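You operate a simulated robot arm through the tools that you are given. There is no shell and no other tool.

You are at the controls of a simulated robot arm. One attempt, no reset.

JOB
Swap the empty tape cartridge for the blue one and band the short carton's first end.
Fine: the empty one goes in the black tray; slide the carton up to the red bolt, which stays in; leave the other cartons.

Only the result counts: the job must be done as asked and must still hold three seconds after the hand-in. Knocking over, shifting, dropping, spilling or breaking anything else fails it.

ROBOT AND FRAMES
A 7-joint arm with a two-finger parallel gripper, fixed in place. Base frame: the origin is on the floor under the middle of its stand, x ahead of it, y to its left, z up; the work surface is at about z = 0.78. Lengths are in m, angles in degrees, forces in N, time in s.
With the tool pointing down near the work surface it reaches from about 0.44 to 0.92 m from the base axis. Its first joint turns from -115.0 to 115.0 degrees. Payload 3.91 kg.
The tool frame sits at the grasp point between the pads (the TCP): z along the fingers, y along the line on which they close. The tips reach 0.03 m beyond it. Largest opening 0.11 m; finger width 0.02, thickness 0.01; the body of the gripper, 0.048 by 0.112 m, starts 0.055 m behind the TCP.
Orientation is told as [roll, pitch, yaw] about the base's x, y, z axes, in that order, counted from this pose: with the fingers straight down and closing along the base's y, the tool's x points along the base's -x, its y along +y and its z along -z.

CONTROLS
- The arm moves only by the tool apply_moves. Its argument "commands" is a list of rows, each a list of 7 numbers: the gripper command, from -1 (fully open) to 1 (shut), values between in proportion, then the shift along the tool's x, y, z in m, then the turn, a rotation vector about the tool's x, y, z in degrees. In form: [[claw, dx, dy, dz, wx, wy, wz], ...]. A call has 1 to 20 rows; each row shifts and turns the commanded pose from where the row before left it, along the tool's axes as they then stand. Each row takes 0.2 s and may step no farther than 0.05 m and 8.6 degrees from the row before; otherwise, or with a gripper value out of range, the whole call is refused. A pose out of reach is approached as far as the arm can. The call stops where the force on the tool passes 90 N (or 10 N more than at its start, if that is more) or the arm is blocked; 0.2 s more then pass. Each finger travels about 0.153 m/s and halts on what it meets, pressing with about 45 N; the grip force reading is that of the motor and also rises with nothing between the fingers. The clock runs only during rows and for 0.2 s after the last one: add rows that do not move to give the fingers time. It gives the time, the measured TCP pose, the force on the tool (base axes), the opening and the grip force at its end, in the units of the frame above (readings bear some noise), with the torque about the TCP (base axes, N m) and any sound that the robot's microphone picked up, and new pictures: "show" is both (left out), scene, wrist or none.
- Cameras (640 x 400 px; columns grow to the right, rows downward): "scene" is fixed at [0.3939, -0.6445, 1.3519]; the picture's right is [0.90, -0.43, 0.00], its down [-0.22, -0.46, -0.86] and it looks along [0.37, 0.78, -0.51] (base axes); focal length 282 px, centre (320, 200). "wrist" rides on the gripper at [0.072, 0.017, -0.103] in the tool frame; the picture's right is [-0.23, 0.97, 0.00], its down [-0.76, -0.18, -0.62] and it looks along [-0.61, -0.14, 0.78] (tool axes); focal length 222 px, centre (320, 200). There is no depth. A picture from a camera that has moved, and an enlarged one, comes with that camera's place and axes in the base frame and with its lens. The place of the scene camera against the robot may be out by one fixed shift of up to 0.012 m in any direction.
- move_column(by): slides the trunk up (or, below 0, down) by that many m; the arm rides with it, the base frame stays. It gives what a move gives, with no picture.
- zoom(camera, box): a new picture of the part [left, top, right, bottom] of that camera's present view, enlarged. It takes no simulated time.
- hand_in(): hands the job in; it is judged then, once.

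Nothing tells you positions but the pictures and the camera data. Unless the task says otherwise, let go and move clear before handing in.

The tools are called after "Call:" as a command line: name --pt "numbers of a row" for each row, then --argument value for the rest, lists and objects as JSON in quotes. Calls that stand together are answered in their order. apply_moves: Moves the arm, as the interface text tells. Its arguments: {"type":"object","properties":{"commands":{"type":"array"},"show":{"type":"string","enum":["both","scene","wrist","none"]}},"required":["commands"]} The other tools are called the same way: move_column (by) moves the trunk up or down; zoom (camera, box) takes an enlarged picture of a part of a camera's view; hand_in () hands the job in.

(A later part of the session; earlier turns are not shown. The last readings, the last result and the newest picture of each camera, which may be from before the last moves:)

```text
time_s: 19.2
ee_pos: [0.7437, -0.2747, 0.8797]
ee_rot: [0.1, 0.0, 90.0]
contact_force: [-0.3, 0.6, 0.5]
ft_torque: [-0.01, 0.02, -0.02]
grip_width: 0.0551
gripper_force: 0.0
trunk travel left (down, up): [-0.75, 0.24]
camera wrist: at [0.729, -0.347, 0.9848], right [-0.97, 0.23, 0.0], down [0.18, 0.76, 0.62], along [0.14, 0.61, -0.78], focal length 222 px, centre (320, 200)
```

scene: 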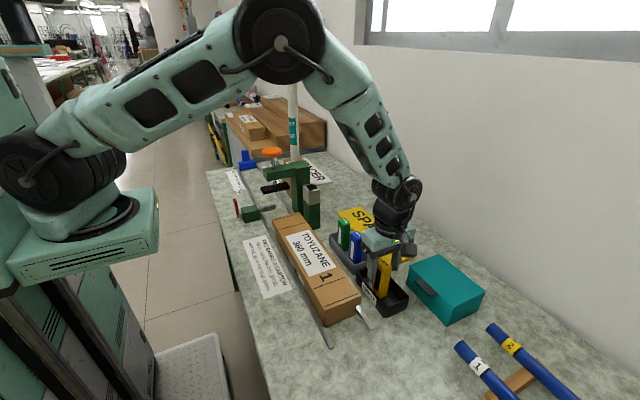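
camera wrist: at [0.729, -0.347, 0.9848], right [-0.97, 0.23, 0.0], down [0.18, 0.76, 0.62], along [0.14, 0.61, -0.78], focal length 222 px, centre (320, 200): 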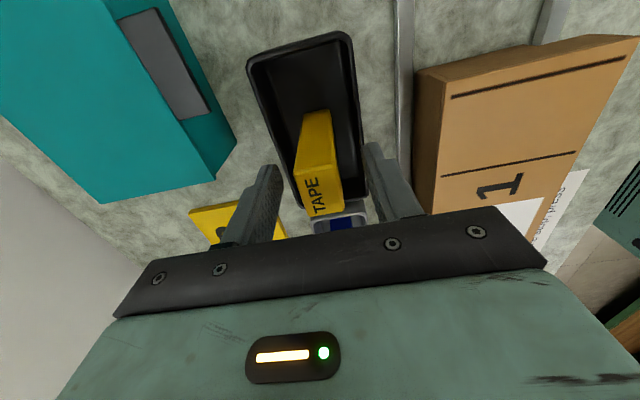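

The yellow cartridge stands free in the black tray. I'll rise straight up and then look at where it stands.

Call:
apply_moves --pt "0.0 0 0 -0.02 0 0 0" --pt "0.0 0 0 -0.03 0 0 0" --pt "0.0 0 0 -0.045 0 0 0" --pt "0.0 0 0 -0.045 0 0 0" --pt "0.0 0 0 -0.02 0 0 0" --pt "0.0 0 0 0 0 0 0"

Call:
zoom --camera "wrist" --box '[240, 10, 400, 210]'

Call:
zoom --camera "scene" --box '[320, 205, 448, 325]'

```text
time_s: 20.6
ee_pos: [0.7458, -0.2754, 1.0397]
ee_rot: [0.0, 0.0, 90.0]
contact_force: [-0.4, 0.2, 0.1]
ft_torque: [-0.03, 0.0, 0.0]
grip_width: 0.0549
gripper_force: 0.0
trunk travel left (down, up): [-0.75, 0.24]
camera wrist: at [0.7306, -0.3481, 1.1433], right [-0.97, 0.23, 0.0], down [0.18, 0.76, 0.62], along [0.14, 0.61, -0.78], focal length 222 px, centre (320, 200)
```

scene: 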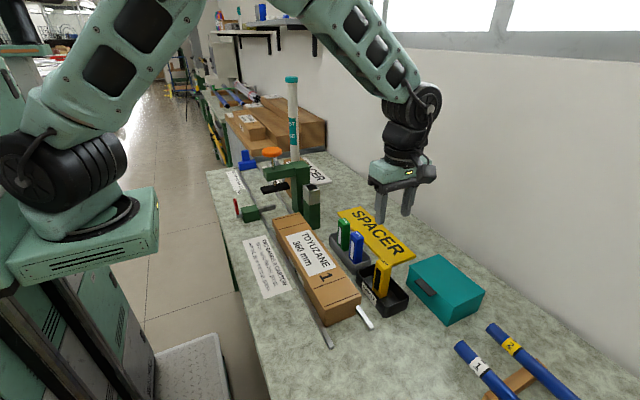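
wrist: 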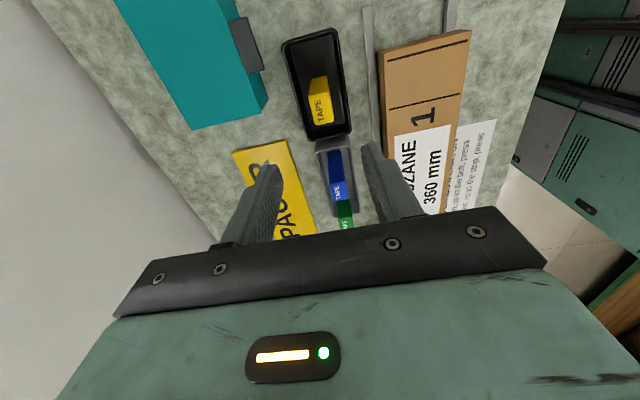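

```text
2.00 times, centred on (320, 110) of wrist
camera zoom: at [0.7306, -0.3481, 1.1433], right [-0.97, 0.23, 0.0], down [0.18, 0.76, 0.62], along [0.14, 0.61, -0.78], focal length 444 px, centre (320, 380)
```

zoom: 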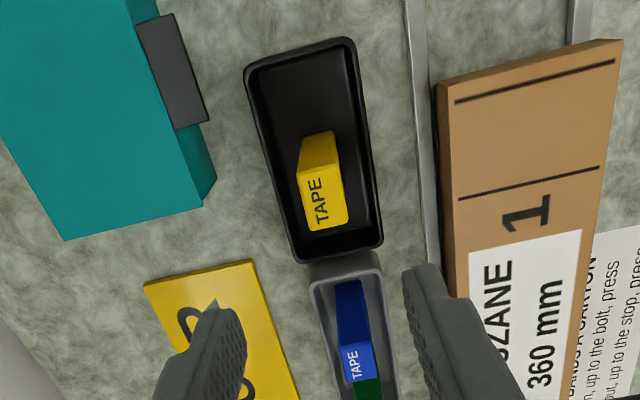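

```text
3.33 times, centred on (384, 265) of scene
camera zoom: at [0.3939, -0.6445, 1.3519], right [0.9, -0.43, 0.0], down [-0.22, -0.46, -0.86], along [0.37, 0.78, -0.51], focal length 939 px, centre (107, -17)
```

zoom: 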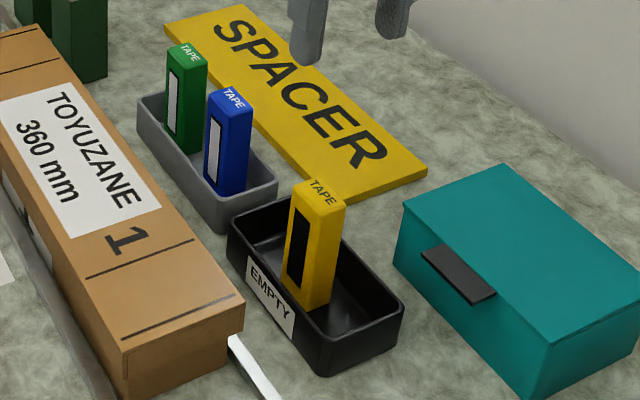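

The yellow cartridge stands safely inside the EMPTY tray. Next I'll hover over the blue cartridge in the grey holder and measure it.

Call:
apply_moves --pt "0.0 -0.03 0.001 0 0 0 0" --pt "0.0 -0.04 0.001 0 0 0 0" --pt "0.0 -0.04 0.001 0 0 0 0" --pt "0.0 -0.012 0 0 0 0 0" --pt "0.0 0 0 0 0 0 0" --show "wrist"

Call:
zoom --camera "wrist" --box '[256, 40, 416, 200]'

Call:
zoom --camera "wrist" --box '[280, 60, 376, 150]'

```text
time_s: 21.8
ee_pos: [0.7417, -0.1512, 1.0397]
ee_rot: [0.0, -0.1, 90.0]
contact_force: [-1.3, 0.0, 0.1]
ft_torque: [-0.02, 0.01, -0.03]
grip_width: 0.055
gripper_force: 0.1
trunk travel left (down, up): [-0.75, 0.24]
camera wrist: at [0.7262, -0.2242, 1.1441], right [-0.97, 0.23, 0.0], down [0.18, 0.76, 0.62], along [0.14, 0.61, -0.78], focal length 222 px, centre (320, 200)
```

wrist: 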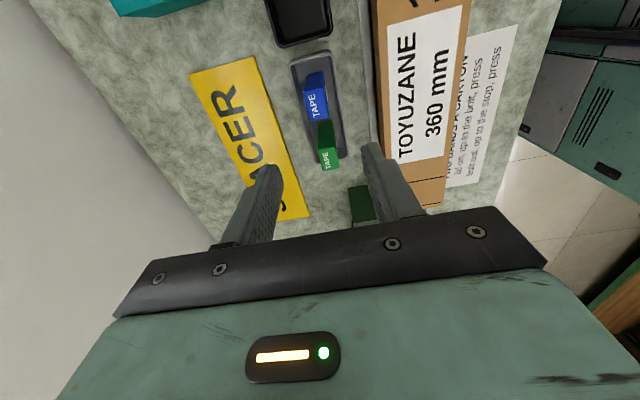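

```text
2.50 times, centred on (336, 120) of wrist
camera zoom: at [0.7262, -0.2242, 1.1441], right [-0.97, 0.23, 0.0], down [0.18, 0.76, 0.62], along [0.14, 0.61, -0.78], focal length 555 px, centre (280, 400)
```

zoom: 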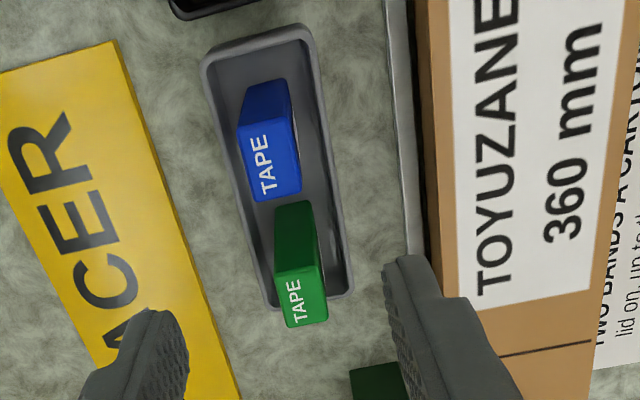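

```text
4.44 times, centred on (328, 105) of wrist
camera zoom: at [0.7262, -0.2242, 1.1441], right [-0.97, 0.23, 0.0], down [0.18, 0.76, 0.62], along [0.14, 0.61, -0.78], focal length 987 px, centre (284, 622)
```

zoom: 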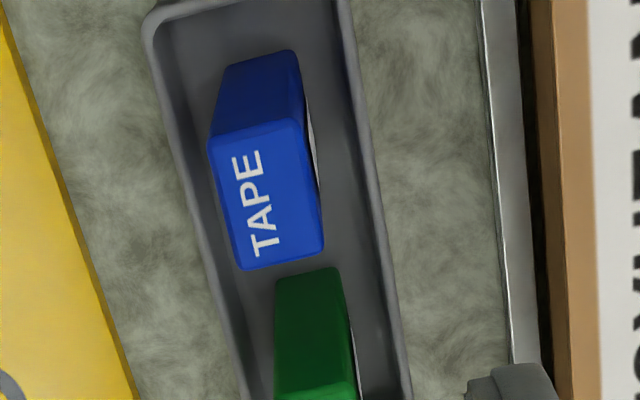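

The blue cartridge's top is centred near (0.746, -0.157), with its top at about z 0.89, the same height as the yellow one in the tray. I'll align and descend to the same relative grip height.

Call:
apply_moves --pt "0.0 0.0055 -0.0046 0 0 0 0" --pt "0.0 0 0 0.03 0 0 0" --pt "0.0 0 0 0.035 0 0 0" --pt "0.0 0 0 0.035 0 0 0" --pt "0.0 0 0 0.0 0 0 0"

Call:
zoom --camera "wrist" --box '[256, 60, 400, 210]'

```text
time_s: 23.0
ee_pos: [0.7472, -0.1587, 0.9399]
ee_rot: [0.0, 0.0, 90.0]
contact_force: [0.3, 0.0, 0.4]
ft_torque: [0.0, 0.04, 0.0]
grip_width: 0.0549
gripper_force: 0.0
trunk travel left (down, up): [-0.75, 0.24]
camera wrist: at [0.7318, -0.2306, 1.0445], right [-0.97, 0.23, 0.0], down [0.18, 0.76, 0.62], along [0.14, 0.61, -0.78], focal length 222 px, centre (320, 200)
```

scene: 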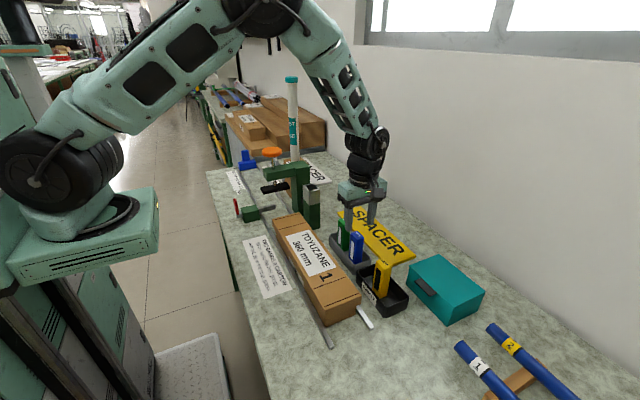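
wrist: 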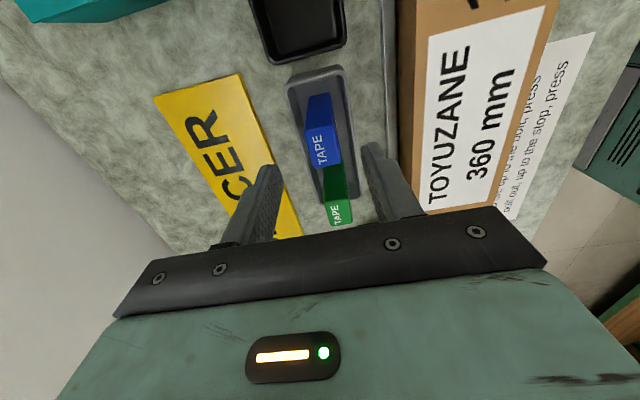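

```text
2.67 times, centred on (328, 135) of wrist
camera zoom: at [0.7318, -0.2306, 1.0445], right [-0.97, 0.23, 0.0], down [0.18, 0.76, 0.62], along [0.14, 0.61, -0.78], focal length 592 px, centre (299, 373)
```

zoom: 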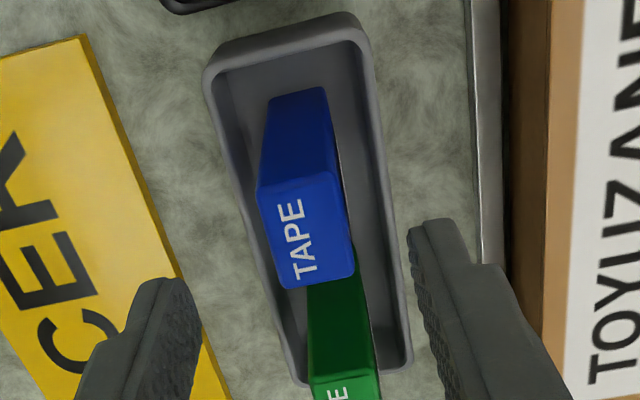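

Alignment holds, with the blue centre at about (0.746, -0.158). I'll continue down to grip height.

Call:
apply_moves --pt "0.0 0 0 0.025 0 0 0" --pt "0.0 0 0 0.02 0 0 0" --pt "0.0 0 0 0.013 0 0 0" --pt "0.0 0 0 0.0 0 0 0"

Call:
zoom --camera "wrist" --box '[256, 100, 384, 230]'

Call:
zoom --camera "scene" --box '[320, 190, 416, 280]'

```text
time_s: 24.0
ee_pos: [0.7465, -0.1583, 0.8833]
ee_rot: [0.0, 0.0, 90.0]
contact_force: [-0.2, 0.1, 0.5]
ft_torque: [0.01, -0.03, -0.04]
grip_width: 0.055
gripper_force: 0.0
trunk travel left (down, up): [-0.75, 0.24]
camera wrist: at [0.7313, -0.2304, 0.9867], right [-0.97, 0.23, 0.0], down [0.18, 0.76, 0.62], along [0.14, 0.61, -0.78], focal length 222 px, centre (320, 200)
```

scene: 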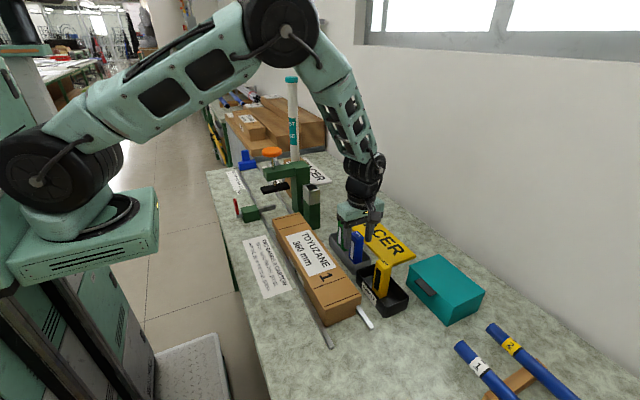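
wrist: 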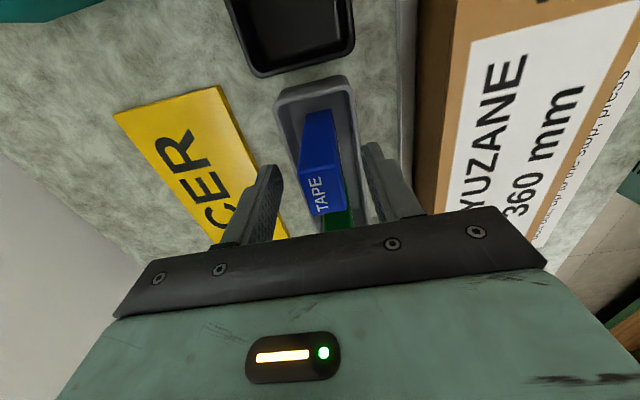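

```text
3.08 times, centred on (320, 165) of wrist
camera zoom: at [0.7313, -0.2304, 0.9867], right [-0.97, 0.23, 0.0], down [0.18, 0.76, 0.62], along [0.14, 0.61, -0.78], focal length 684 px, centre (320, 308)
```

zoom: 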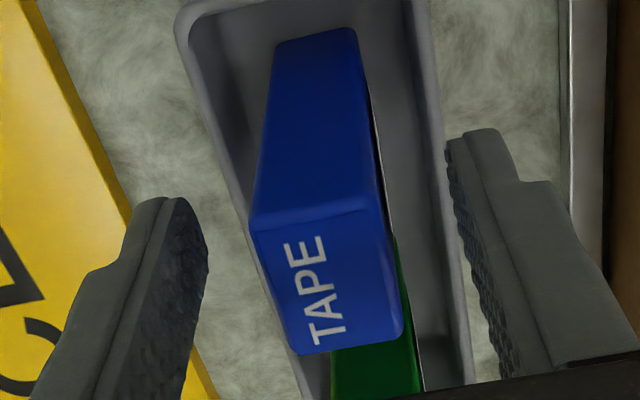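

```text
4.44 times, centred on (368, 235) of scene
camera zoom: at [0.3939, -0.6445, 1.3519], right [0.9, -0.43, 0.0], down [-0.22, -0.46, -0.86], along [0.37, 0.78, -0.51], focal length 1252 px, centre (107, 44)
```

zoom: 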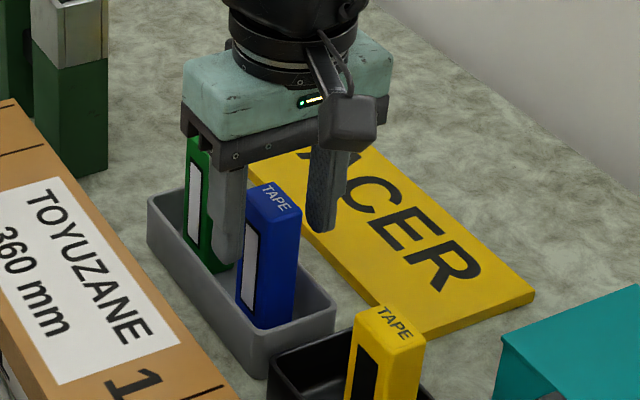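

Compared with the yellow reference, the blue one sits about 2 mm to -x in the grip. I'll trim that, then close.

Call:
apply_moves --pt "0.0 0 0.0018 0.001 0 0 0" --pt "0.3 0 0 0 0 0 0" --pt "0.6 0 0 0 0 0 0" --pt "1 0 0 0 0 0 0" --pt "1 0 0 0 0 0 0"

Call:
zoom --camera "wrist" --box '[256, 100, 384, 230]'

```text
time_s: 25.2
ee_pos: [0.7453, -0.1582, 0.8808]
ee_rot: [0.1, 0.0, 90.0]
contact_force: [-0.8, -0.2, 0.1]
ft_torque: [0.0, -0.03, 0.01]
grip_width: 0.0232
gripper_force: 44.7
trunk travel left (down, up): [-0.75, 0.24]
camera wrist: at [0.7294, -0.2303, 0.9856], right [-0.97, 0.23, 0.0], down [0.18, 0.76, 0.62], along [0.14, 0.61, -0.78], focal length 222 px, centre (320, 200)
```

scene: 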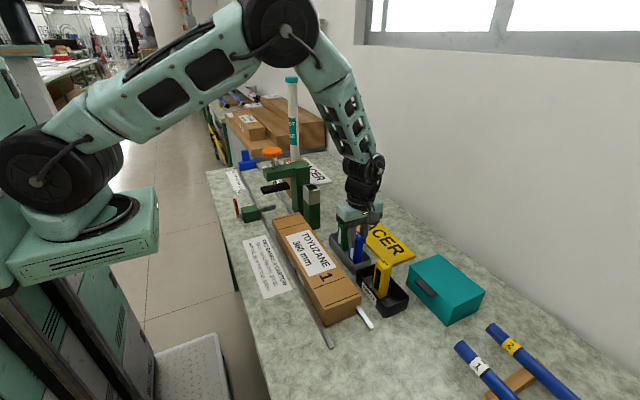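
wrist: 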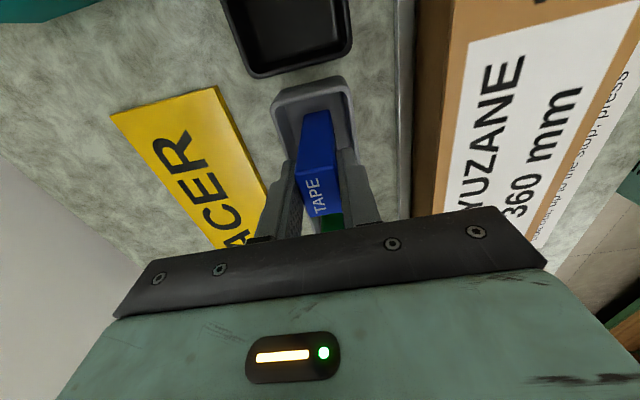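

```text
3.08 times, centred on (320, 165) of wrist
camera zoom: at [0.7294, -0.2303, 0.9856], right [-0.97, 0.23, 0.0], down [0.18, 0.76, 0.62], along [0.14, 0.61, -0.78], focal length 684 px, centre (320, 308)
```

zoom: 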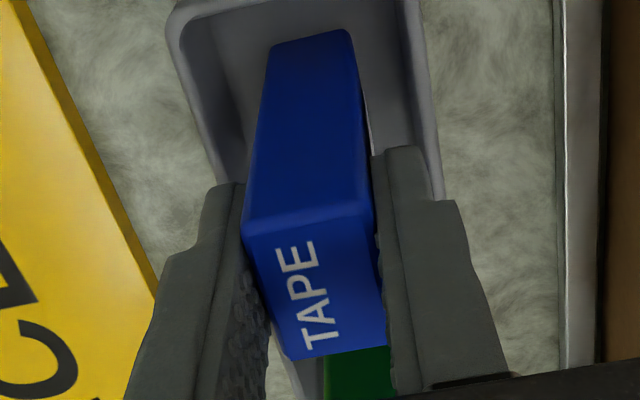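

The blue cartridge sits in the fingers almost exactly as the yellow one did, within about 0.5 mm. I'll lift it straight up.

Call:
apply_moves --pt "1 0 0 -0.01 0 0 0" --pt "1 0 0 -0.02 0 0 0" --pt "1 0 0 -0.035 0 0 0" --pt "1 0 0 -0.045 0 0 0" --pt "1 0 0 -0.045 0 0 0" --pt "1 0 0 -0.04 0 0 0" --pt "1 0 0 -0.025 0 0 0" --pt "1 0 0 0 0 0 0"

Call:
zoom --camera "scene" --box '[310, 120, 438, 320]'

```text
time_s: 27.0
ee_pos: [0.7429, -0.1575, 1.1012]
ee_rot: [-0.2, 0.0, 90.1]
contact_force: [0.5, -0.7, -0.5]
ft_torque: [-0.01, -0.02, 0.02]
grip_width: 0.0232
gripper_force: 45.2
trunk travel left (down, up): [-0.75, 0.24]
camera wrist: at [0.7278, -0.2306, 1.2054], right [-0.97, 0.23, 0.0], down [0.18, 0.76, 0.62], along [0.14, 0.61, -0.78], focal length 222 px, centre (320, 200)
```

scene: 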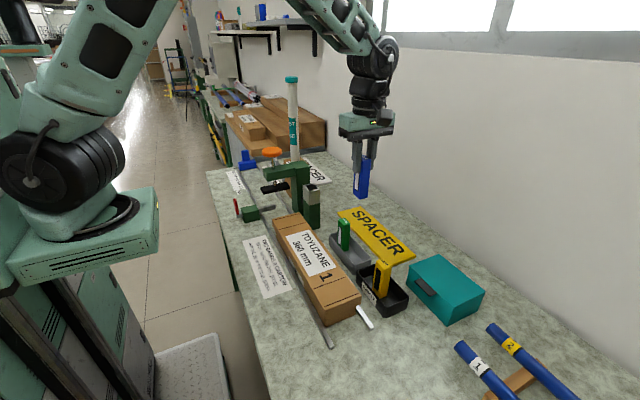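
wrist: 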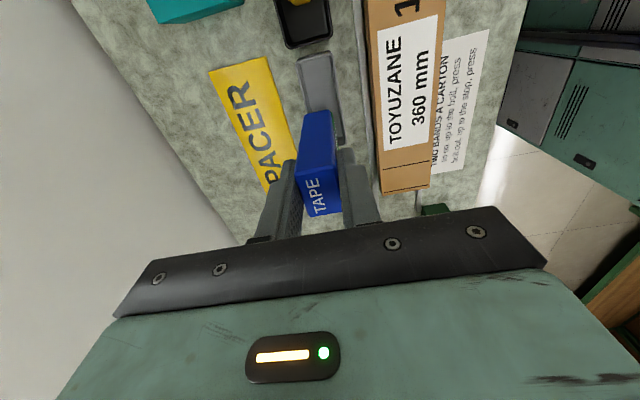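

```text
2.00 times, centred on (374, 220) of scene
camera zoom: at [0.3939, -0.6445, 1.3519], right [0.9, -0.43, 0.0], down [-0.22, -0.46, -0.86], along [0.37, 0.78, -0.51], focal length 563 px, centre (212, 160)
```

zoom: 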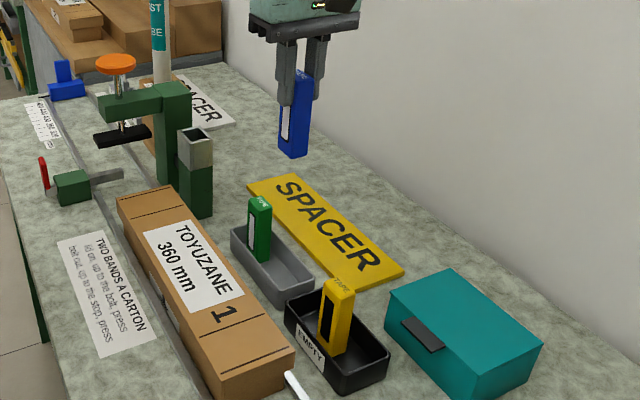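

Blue is lifted clear, with green and yellow undisturbed. I'll carry it to above the socket.

Call:
apply_moves --pt "1 -0.02 0.003 0 0 0 0" --pt "1 -0.035 0.005 0 0 0 0" --pt "1 -0.04 0.006 0 0 0 0" --pt "1 -0.04 0.006 0 0 0 0" --pt "1 -0.04 0.006 0 0 0 0" --pt "1 -0.03 0.005 0 0 0 0" --pt "1 -0.016 0.0025 0 0 0 0" --pt "1 0 0 0 0 0 0" --pt "1 0 0 0 0 0 0"

Call:
zoom --camera "wrist" --box '[280, 50, 376, 230]'

Call:
zoom --camera "wrist" --box '[288, 50, 352, 130]'

```text
time_s: 29.0
ee_pos: [0.7117, 0.0643, 1.1006]
ee_rot: [0.0, 0.0, 90.0]
contact_force: [0.8, 0.3, -0.5]
ft_torque: [-0.01, 0.0, 0.0]
grip_width: 0.0229
gripper_force: 45.1
trunk travel left (down, up): [-0.75, 0.24]
camera wrist: at [0.6956, -0.0087, 1.2045], right [-0.97, 0.23, 0.0], down [0.18, 0.76, 0.62], along [0.14, 0.61, -0.78], focal length 222 px, centre (320, 200)
```

scene: 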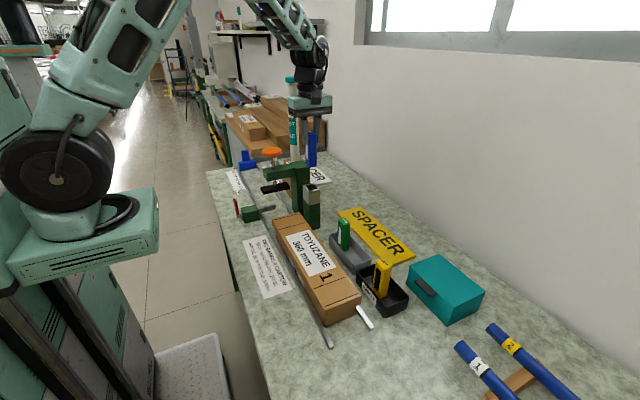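
wrist: 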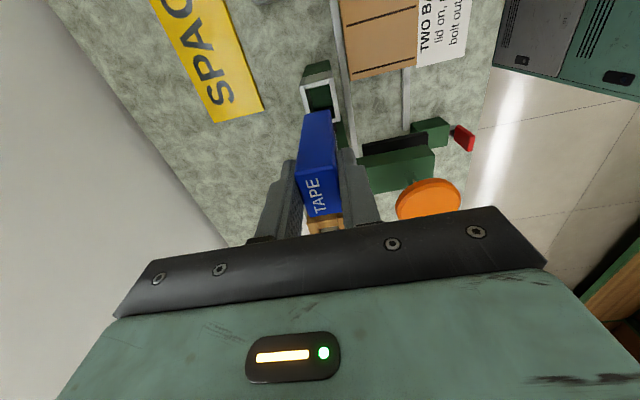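

```text
2.22 times, centred on (328, 140) of wrist
camera zoom: at [0.6956, -0.0087, 1.2045], right [-0.97, 0.23, 0.0], down [0.18, 0.76, 0.62], along [0.14, 0.61, -0.78], focal length 494 px, centre (302, 333)
```

zoom: 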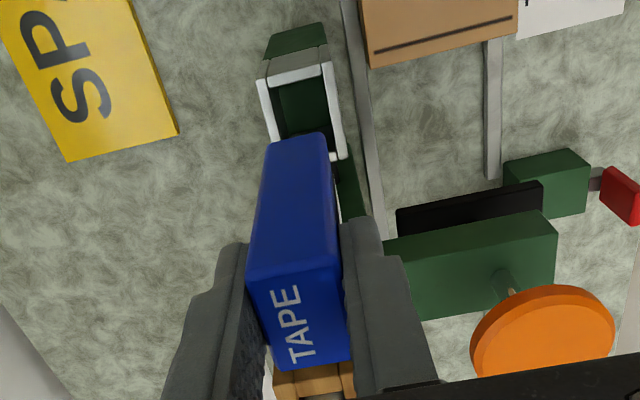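

```text
5.00 times, centred on (320, 90) of wrist
camera zoom: at [0.6956, -0.0087, 1.2045], right [-0.97, 0.23, 0.0], down [0.18, 0.76, 0.62], along [0.14, 0.61, -0.78], focal length 1111 px, centre (320, 750)
```

zoom: 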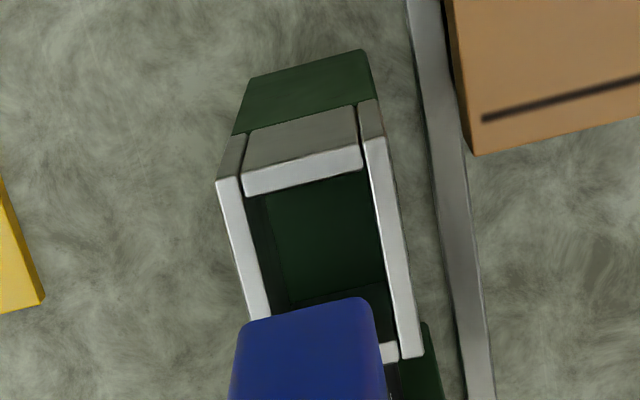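

The blue cartridge lines up over the socket as the yellow did on its way out. I'll trim y by -1 mm and come down to just above the rim to check.

Call:
apply_moves --pt "1 0.001 0 0.015 0 0 0" --pt "1 0 0 0.025 0 0 0" --pt "1 0 0 0.022 0 0 0" --pt "1 0 0 0 0 0 0" --pt "1 0 0 0 0 0 0"

Call:
zoom --camera "wrist" --box '[280, 60, 376, 150]'

Call:
zoom --camera "scene" --box '[280, 130, 344, 220]'

```text
time_s: 30.2
ee_pos: [0.711, 0.062, 1.0383]
ee_rot: [-0.1, 0.1, 90.0]
contact_force: [-0.1, -0.2, -1.3]
ft_torque: [-0.02, 0.0, 0.0]
grip_width: 0.023
gripper_force: 44.6
trunk travel left (down, up): [-0.75, 0.24]
camera wrist: at [0.6963, -0.0097, 1.1426], right [-0.97, 0.23, 0.0], down [0.18, 0.76, 0.62], along [0.14, 0.61, -0.78], focal length 222 px, centre (320, 200)
```

scene: 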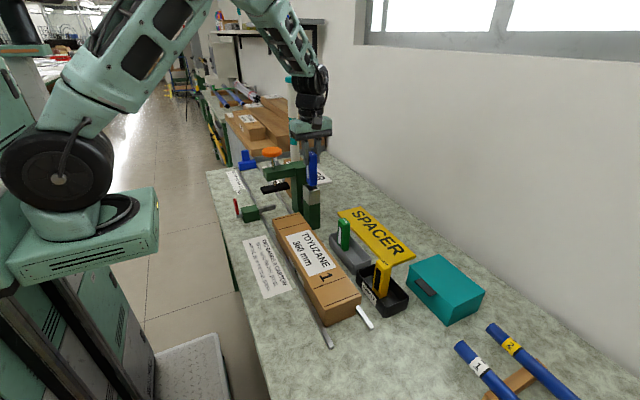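
wrist: 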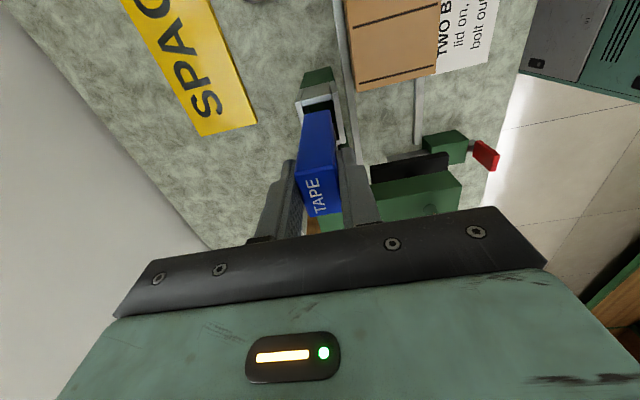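

```text
4.44 times, centred on (328, 105) of wrist
camera zoom: at [0.6963, -0.0097, 1.1426], right [-0.97, 0.23, 0.0], down [0.18, 0.76, 0.62], along [0.14, 0.61, -0.78], focal length 987 px, centre (284, 622)
```

zoom: 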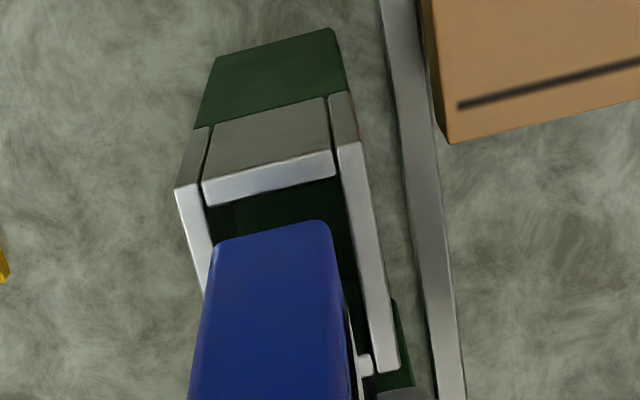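

```text
4.44 times, centred on (312, 175) of scene
camera zoom: at [0.3939, -0.6445, 1.3519], right [0.9, -0.43, 0.0], down [-0.22, -0.46, -0.86], along [0.37, 0.78, -0.51], focal length 1252 px, centre (356, 311)
```

zoom: 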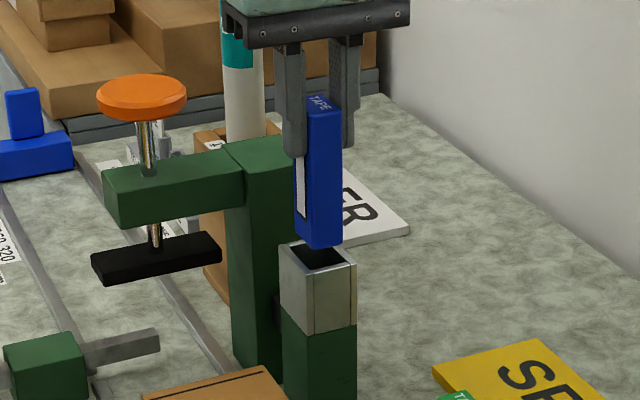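

The cartridge is centred over the socket opening with roughly 2 mm of play each side in x. I'll start inserting in small steps and watch the force.

Call:
apply_moves --pt "1 0 0 0.004 0 0 0" --pt "1 0 0 0.004 0 0 0" --pt "1 0 0 0.004 0 0 0" --pt "1 0 0 0.004 0 0 0" --pt "1 0 0 0.0 0 0 0" --show "wrist"

Call:
zoom --camera "wrist" --box '[280, 60, 376, 150]'

```text
time_s: 31.4
ee_pos: [0.7105, 0.0629, 1.0227]
ee_rot: [-0.1, 0.0, 90.0]
contact_force: [-0.2, 0.0, -0.5]
ft_torque: [0.0, -0.03, -0.01]
grip_width: 0.023
gripper_force: 44.8
trunk travel left (down, up): [-0.75, 0.24]
camera wrist: at [0.6954, -0.0105, 1.1268], right [-0.97, 0.23, 0.0], down [0.18, 0.76, 0.62], along [0.14, 0.61, -0.78], focal length 222 px, centre (320, 200)
```

wrist: 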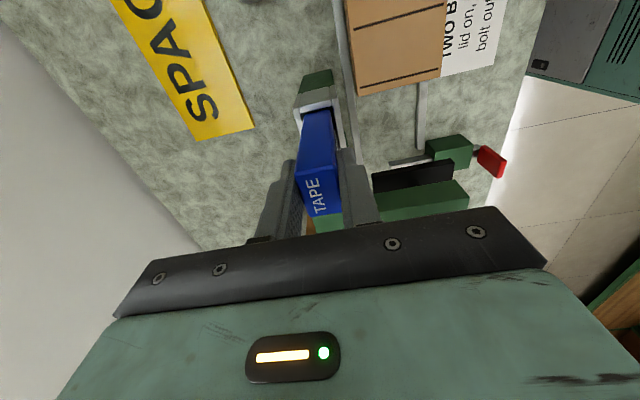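

```text
4.44 times, centred on (328, 105) of wrist
camera zoom: at [0.6954, -0.0105, 1.1268], right [-0.97, 0.23, 0.0], down [0.18, 0.76, 0.62], along [0.14, 0.61, -0.78], focal length 987 px, centre (284, 622)
```

zoom: 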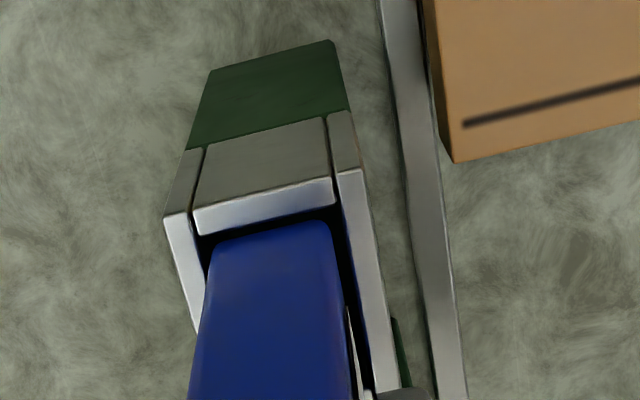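

It has entered the socket without touching. I'll continue down.

Call:
apply_moves --pt "1 0 0 0.005 0 0 0" --pt "1 0 0 0.005 0 0 0" --pt "1 0 0 0.005 0 0 0" --pt "1 0 0 0.005 0 0 0" --pt "1 0 0 0.005 0 0 0" --pt "1 0 0 0.005 0 0 0" --pt "1 0 0 0.005 0 0 0" --pt "1 0 0 0.003 0 0 0" --pt "1 0 0 0 0 0 0" --show "wrist"

Call:
zoom --camera "wrist" --box '[256, 100, 384, 230]'

```text
time_s: 33.4
ee_pos: [0.7105, 0.0625, 0.9856]
ee_rot: [0.0, 0.0, 90.0]
contact_force: [-0.1, -0.3, -0.6]
ft_torque: [-0.01, -0.03, -0.01]
grip_width: 0.0231
gripper_force: 45.0
trunk travel left (down, up): [-0.75, 0.24]
camera wrist: at [0.6957, -0.0103, 1.0892], right [-0.97, 0.23, 0.0], down [0.18, 0.76, 0.62], along [0.14, 0.61, -0.78], focal length 222 px, centre (320, 200)
```

wrist: 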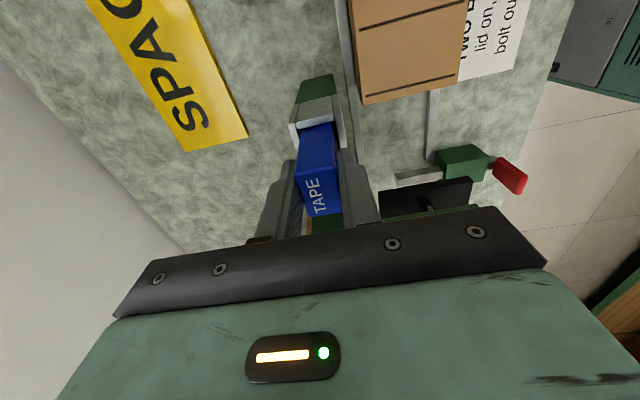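

```text
3.08 times, centred on (320, 165) of wrist
camera zoom: at [0.6957, -0.0103, 1.0892], right [-0.97, 0.23, 0.0], down [0.18, 0.76, 0.62], along [0.14, 0.61, -0.78], focal length 684 px, centre (320, 308)
```

zoom: 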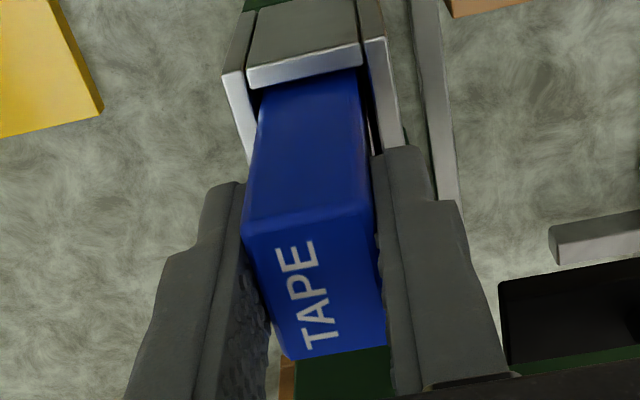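

It's sliding in freely with about 1 cm left. I'll finish with small steps until it seats.

Call:
apply_moves --pt "1 0 0 0.003 0 0 0" --pt "1 0 0 0.003 0 0 0" --pt "1 0 0 0 0 0 0" --show "none"

Call:
apply_moves --pt "1 0 0 0.002 0 0 0" --pt "1 0 0 0 0 0 0" --show "none"

```text
time_s: 34.2
ee_pos: [0.7102, 0.0621, 0.9786]
ee_rot: [-0.1, 0.0, 89.8]
contact_force: [0.3, -0.6, -1.0]
ft_torque: [-0.01, 0.0, 0.0]
grip_width: 0.023
gripper_force: 45.2
trunk travel left (down, up): [-0.75, 0.24]
```

```text
time_s: 34.8
ee_pos: [0.7112, 0.0629, 0.9772]
ee_rot: [0.0, 0.0, 90.0]
contact_force: [-1.8, -1.8, 8.2]
ft_torque: [-0.1, 0.14, 0.04]
grip_width: 0.0232
gripper_force: 44.6
trunk travel left (down, up): [-0.75, 0.24]
```

It touched bottom at z ≈ 0.977, which matches the yellow's seated height. I'll press a little more to make sure it is seated, listening for a click.

Call:
apply_moves --pt "1 0 0 0.0015 0 0 0" --pt "1 0 0 0.0015 0 0 0" --pt "1 0 0 0 0 0 0" --show "wrist"

Call:
zoom --camera "wrist" --box '[256, 100, 384, 230]'

```text
time_s: 35.6
ee_pos: [0.7115, 0.0624, 0.9749]
ee_rot: [-0.2, -0.1, 90.0]
contact_force: [-1.4, -1.7, 37.0]
ft_torque: [-0.08, 0.1, 0.04]
grip_width: 0.0239
gripper_force: 44.9
trunk travel left (down, up): [-0.75, 0.24]
camera wrist: at [0.6953, -0.0103, 1.0801], right [-0.97, 0.23, 0.0], down [0.17, 0.76, 0.63], along [0.15, 0.61, -0.78], focal length 222 px, centre (320, 200)
```

wrist: 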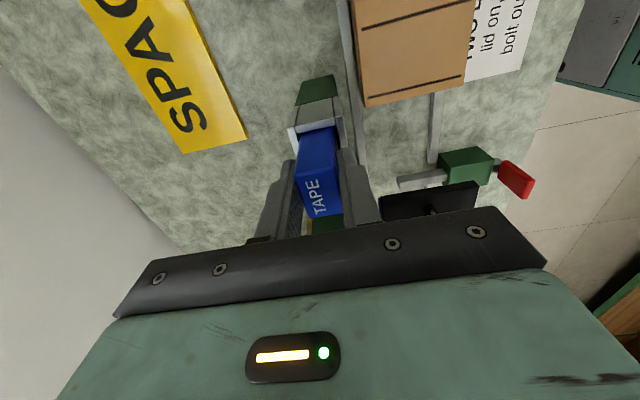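

```text
3.08 times, centred on (320, 165) of wrist
camera zoom: at [0.6953, -0.0103, 1.0801], right [-0.97, 0.23, 0.0], down [0.17, 0.76, 0.63], along [0.15, 0.61, -0.78], focal length 684 px, centre (320, 308)
```

zoom: 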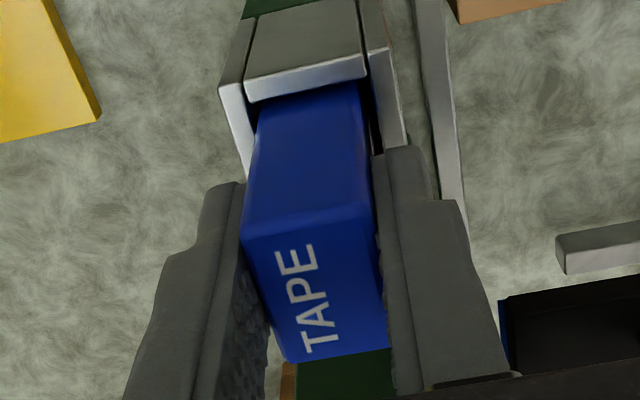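

It looks identical to the yellow's seated picture and is resisting firmly at 37 N, so the blue cartridge is home. I'll ease off, open slightly and withdraw upward.

Call:
apply_moves --pt "1 0 0 -0.003 0 0 0" --pt "0.5 0 0 0 0 0 0" --pt "0.1 0 0 0 0 0 0" --pt "0.0 0 0 0 0 0 0" --pt "0.0 0 0 -0.02 0 0 0" --pt "0.0 0 0 -0.03 0 0 0" --pt "0.0 0 0 -0.04 0 0 0" --pt "0.0 0 0 -0.04 0 0 0" --pt "0.0 0 0 0 0 0 0"

Call:
zoom --camera "wrist" --box '[240, 50, 400, 150]'

Call:
zoom --camera "scene" --box '[230, 140, 358, 220]'

```text
time_s: 37.6
ee_pos: [0.7117, 0.0642, 1.1055]
ee_rot: [0.0, 0.0, 89.9]
contact_force: [0.5, 0.4, 0.4]
ft_torque: [-0.03, 0.0, -0.03]
grip_width: 0.0548
gripper_force: 0.0
trunk travel left (down, up): [-0.75, 0.24]
camera wrist: at [0.6964, -0.0094, 1.2102], right [-0.97, 0.23, 0.0], down [0.18, 0.76, 0.62], along [0.14, 0.61, -0.78], focal length 222 px, centre (320, 200)
```

scene: 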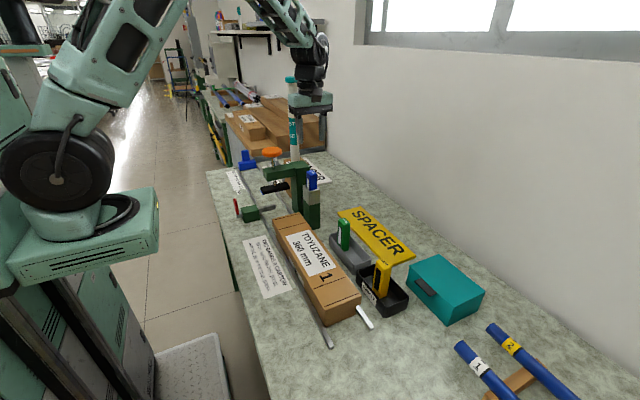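
wrist: 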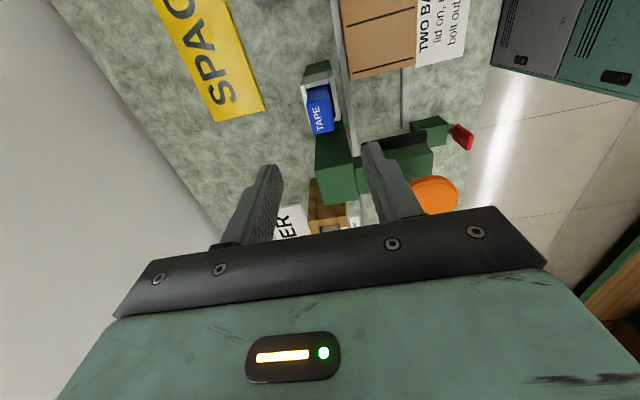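

```text
4.00 times, centred on (320, 100) of wrist
camera zoom: at [0.6964, -0.0094, 1.2102], right [-0.97, 0.23, 0.0], down [0.18, 0.76, 0.62], along [0.14, 0.61, -0.78], focal length 888 px, centre (320, 600)
```

zoom: 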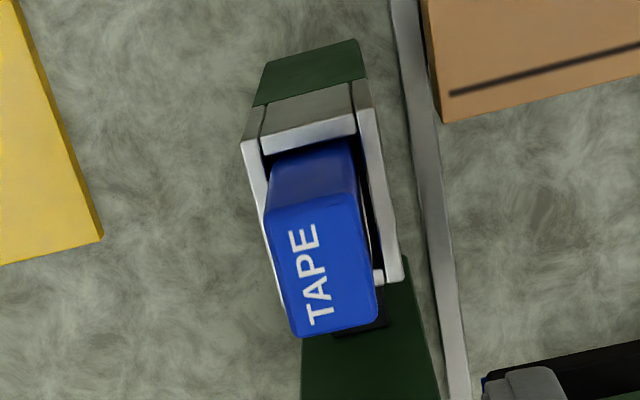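

```text
5.00 times, centred on (294, 180) of scene
camera zoom: at [0.3939, -0.6445, 1.3519], right [0.9, -0.43, 0.0], down [-0.22, -0.46, -0.86], along [0.37, 0.78, -0.51], focal length 1408 px, centre (450, 300)
```

zoom: 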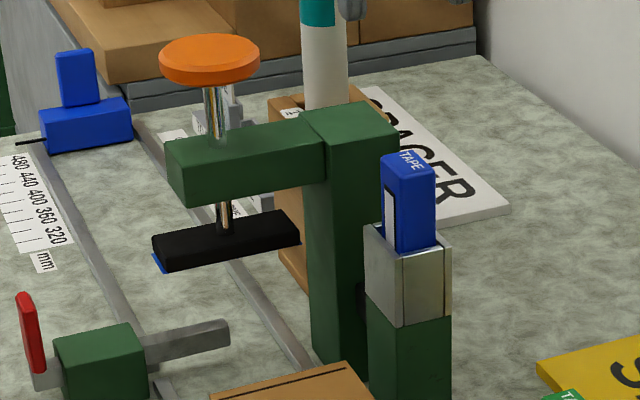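

The blue cartridge is seated, and blue tape now shows under the press foot, so the machine is loaded. Next I'll close the fingers and move behind the near end of the carton to slide it toward the bolt.

Call:
apply_moves --pt "0.3 0.02 0.004 0 0 0 0" --pt "0.6 0.045 0.01 0 0 0 0" --pt "1 0.045 0.01 0 0 0 0" --pt "1 0.045 0.01 0 0 0 0" --pt "1 0.045 0.01 0 0 0 0" --pt "1 0.045 0.01 0 0 0 0" --pt "1 0.045 0.01 0 0 0 0" --pt "1 0.045 0.01 0 0 0 0" --pt "1 0.045 0.01 0 0 0 0" --pt "1 0.03 0.006 0 0 0 0" --pt "1 0 0 0 0 0 0"

Call:
zoom --camera "wrist" --box '[240, 0, 560, 200]'

Call:
zoom --camera "scene" --box '[256, 200, 416, 340]'

```text
time_s: 40.0
ee_pos: [0.6208, -0.3482, 1.1059]
ee_rot: [0.0, 0.0, 89.9]
contact_force: [-0.4, 0.0, 1.2]
ft_torque: [-0.01, 0.04, 0.02]
grip_width: 0.0001
gripper_force: 37.9
trunk travel left (down, up): [-0.75, 0.24]
camera wrist: at [0.6061, -0.4215, 1.2108], right [-0.97, 0.23, 0.0], down [0.18, 0.76, 0.62], along [0.14, 0.61, -0.78], focal length 222 px, centre (320, 200)
```

scene: 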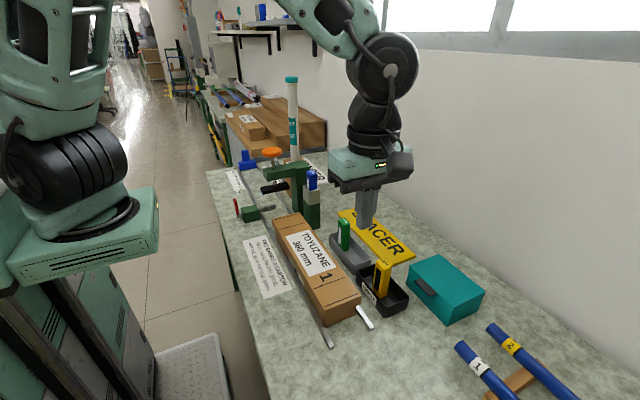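
wrist: 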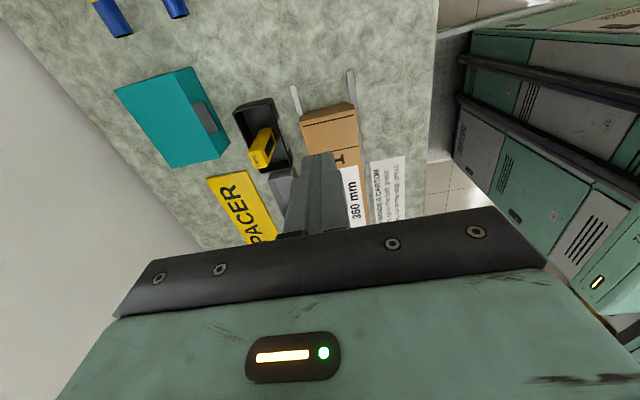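

```text
2.00 times, centred on (400, 100) of wrist
camera zoom: at [0.6061, -0.4215, 1.2108], right [-0.97, 0.23, 0.0], down [0.18, 0.76, 0.62], along [0.14, 0.61, -0.78], focal length 444 px, centre (160, 400)
```

zoom: 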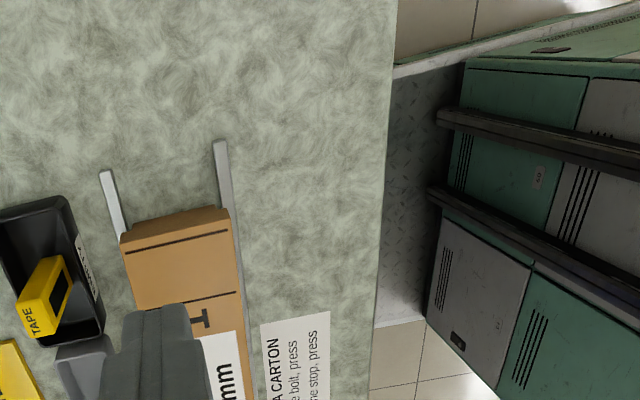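

```text
2.86 times, centred on (336, 270) of scene
camera zoom: at [0.3939, -0.6445, 1.3519], right [0.9, -0.43, 0.0], down [-0.22, -0.46, -0.86], along [0.37, 0.78, -0.51], focal length 804 px, centre (274, 0)
```

zoom: 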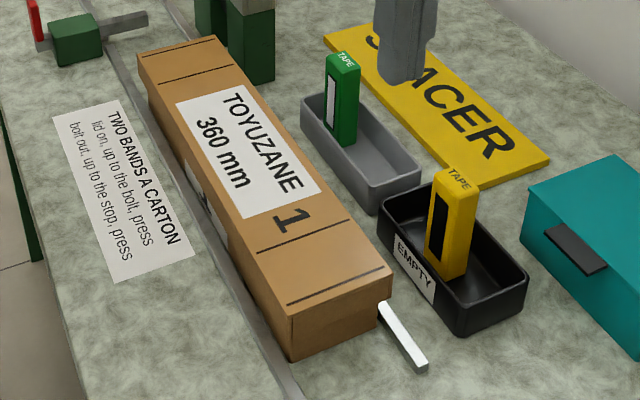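

The carton's near end face is at y ≈ -0.30, it spans x 0.577–0.662, and its top is at about z 0.856. I'll lower the closed fingers behind it, about 3 cm clear of the face.

Call:
apply_moves --pt "1 0 0 0.04 0 0 0" --pt "1 0 0 0.05 0 0 0" --pt "1 0 0 0.05 0 0 0" --pt "1 0 0 0.05 0 0 0" --pt "1 0 0 0.045 0 0 0" --pt "1 0 0 0.025 0 0 0" --pt "1 0 0 0.015 0 0 0" --pt "1 0 0 0 0 0 0"

Call:
zoom --camera "scene" --box '[272, 220, 432, 345]'

Call:
zoom --camera "wrist" --box '[240, 50, 480, 230]'

```text
time_s: 41.8
ee_pos: [0.6229, -0.3473, 0.8318]
ee_rot: [0.0, 0.0, 89.9]
contact_force: [0.9, -0.1, 0.5]
ft_torque: [-0.02, 0.0, 0.01]
grip_width: 0.0002
gripper_force: 37.6
trunk travel left (down, up): [-0.75, 0.24]
camera wrist: at [0.6077, -0.4204, 0.9366], right [-0.97, 0.23, 0.0], down [0.18, 0.76, 0.62], along [0.14, 0.61, -0.78], focal length 222 px, centre (320, 200)
```

scene: 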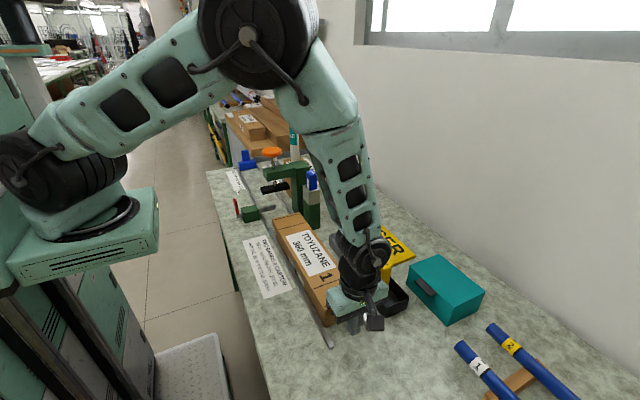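
wrist: 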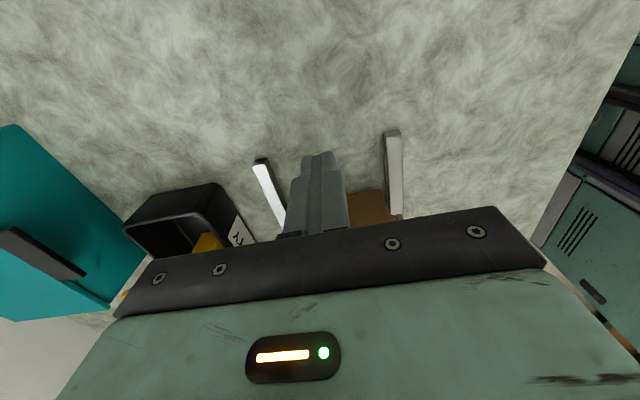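

```text
3.20 times, centred on (352, 282) of scene
camera zoom: at [0.3939, -0.6445, 1.3519], right [0.9, -0.43, 0.0], down [-0.22, -0.46, -0.86], along [0.37, 0.78, -0.51], focal length 901 px, centre (218, -64)
```

zoom: 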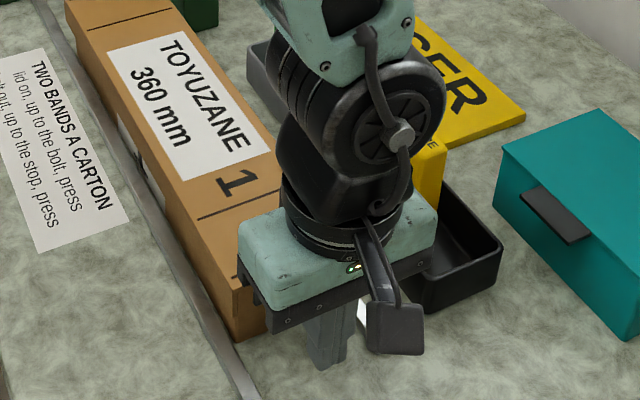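

```text
2.22 times, centred on (360, 140) of wrist
camera zoom: at [0.6077, -0.4204, 0.9366], right [-0.97, 0.23, 0.0], down [0.18, 0.76, 0.62], along [0.14, 0.61, -0.78], focal length 494 px, centre (231, 333)
```

zoom: 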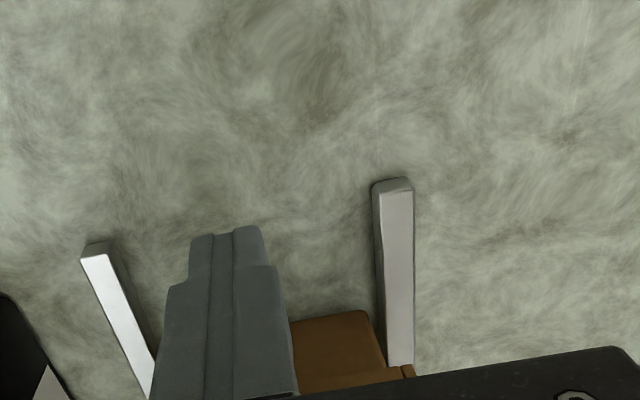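

The fingers are low behind the near face and clear of the rails and tray. I'll start pushing gently in +y (tool -x).

Call:
apply_moves --pt "1 -0.01 0 0 0 0 0" --pt "1 -0.01 0 0 0 0 0" --pt "1 -0.01 0 0 0 0 0" --pt "1 -0.006 0 0 0 0 0" --pt "1 -0.006 0 0 0 0 0" --pt "1 -0.006 0 0 0 0 0" --pt "1 0 0 0 0 0 0"

Call:
zoom --camera "scene" --box '[230, 150, 390, 330]'

```text
time_s: 43.4
ee_pos: [0.622, -0.2987, 0.8304]
ee_rot: [0.0, 0.1, 90.0]
contact_force: [0.8, 0.7, 0.1]
ft_torque: [-0.01, -0.02, 0.03]
grip_width: 0.0
gripper_force: 37.2
trunk travel left (down, up): [-0.75, 0.24]
camera wrist: at [0.6066, -0.3723, 0.9352], right [-0.97, 0.23, 0.0], down [0.18, 0.76, 0.62], along [0.14, 0.61, -0.78], focal length 222 px, centre (320, 200)
```

scene: 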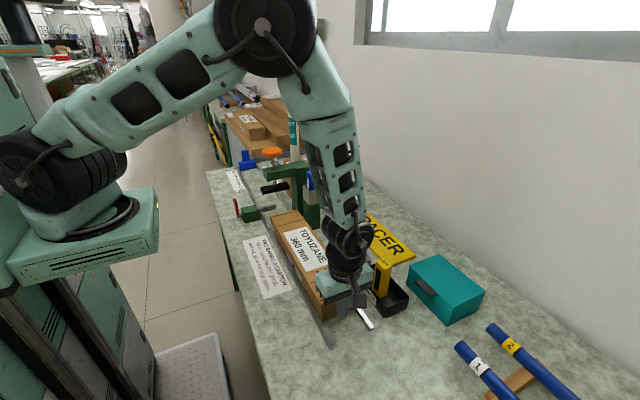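
wrist: 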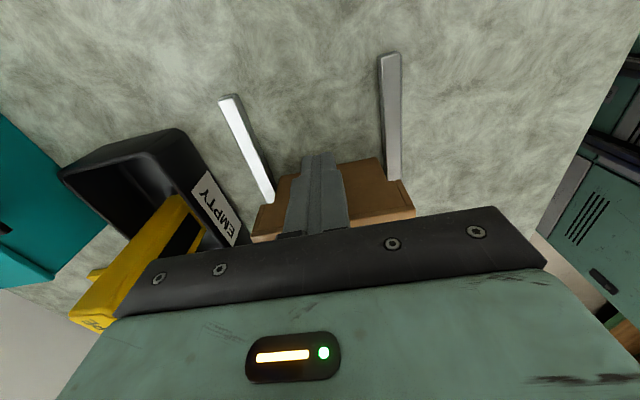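

```text
2.22 times, centred on (310, 240) of scene
camera zoom: at [0.3939, -0.6445, 1.3519], right [0.9, -0.43, 0.0], down [-0.22, -0.46, -0.86], along [0.37, 0.78, -0.51], focal length 626 px, centre (342, 111)
```

zoom: 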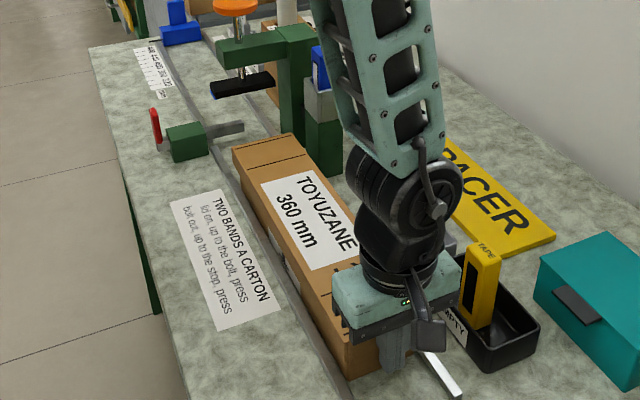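

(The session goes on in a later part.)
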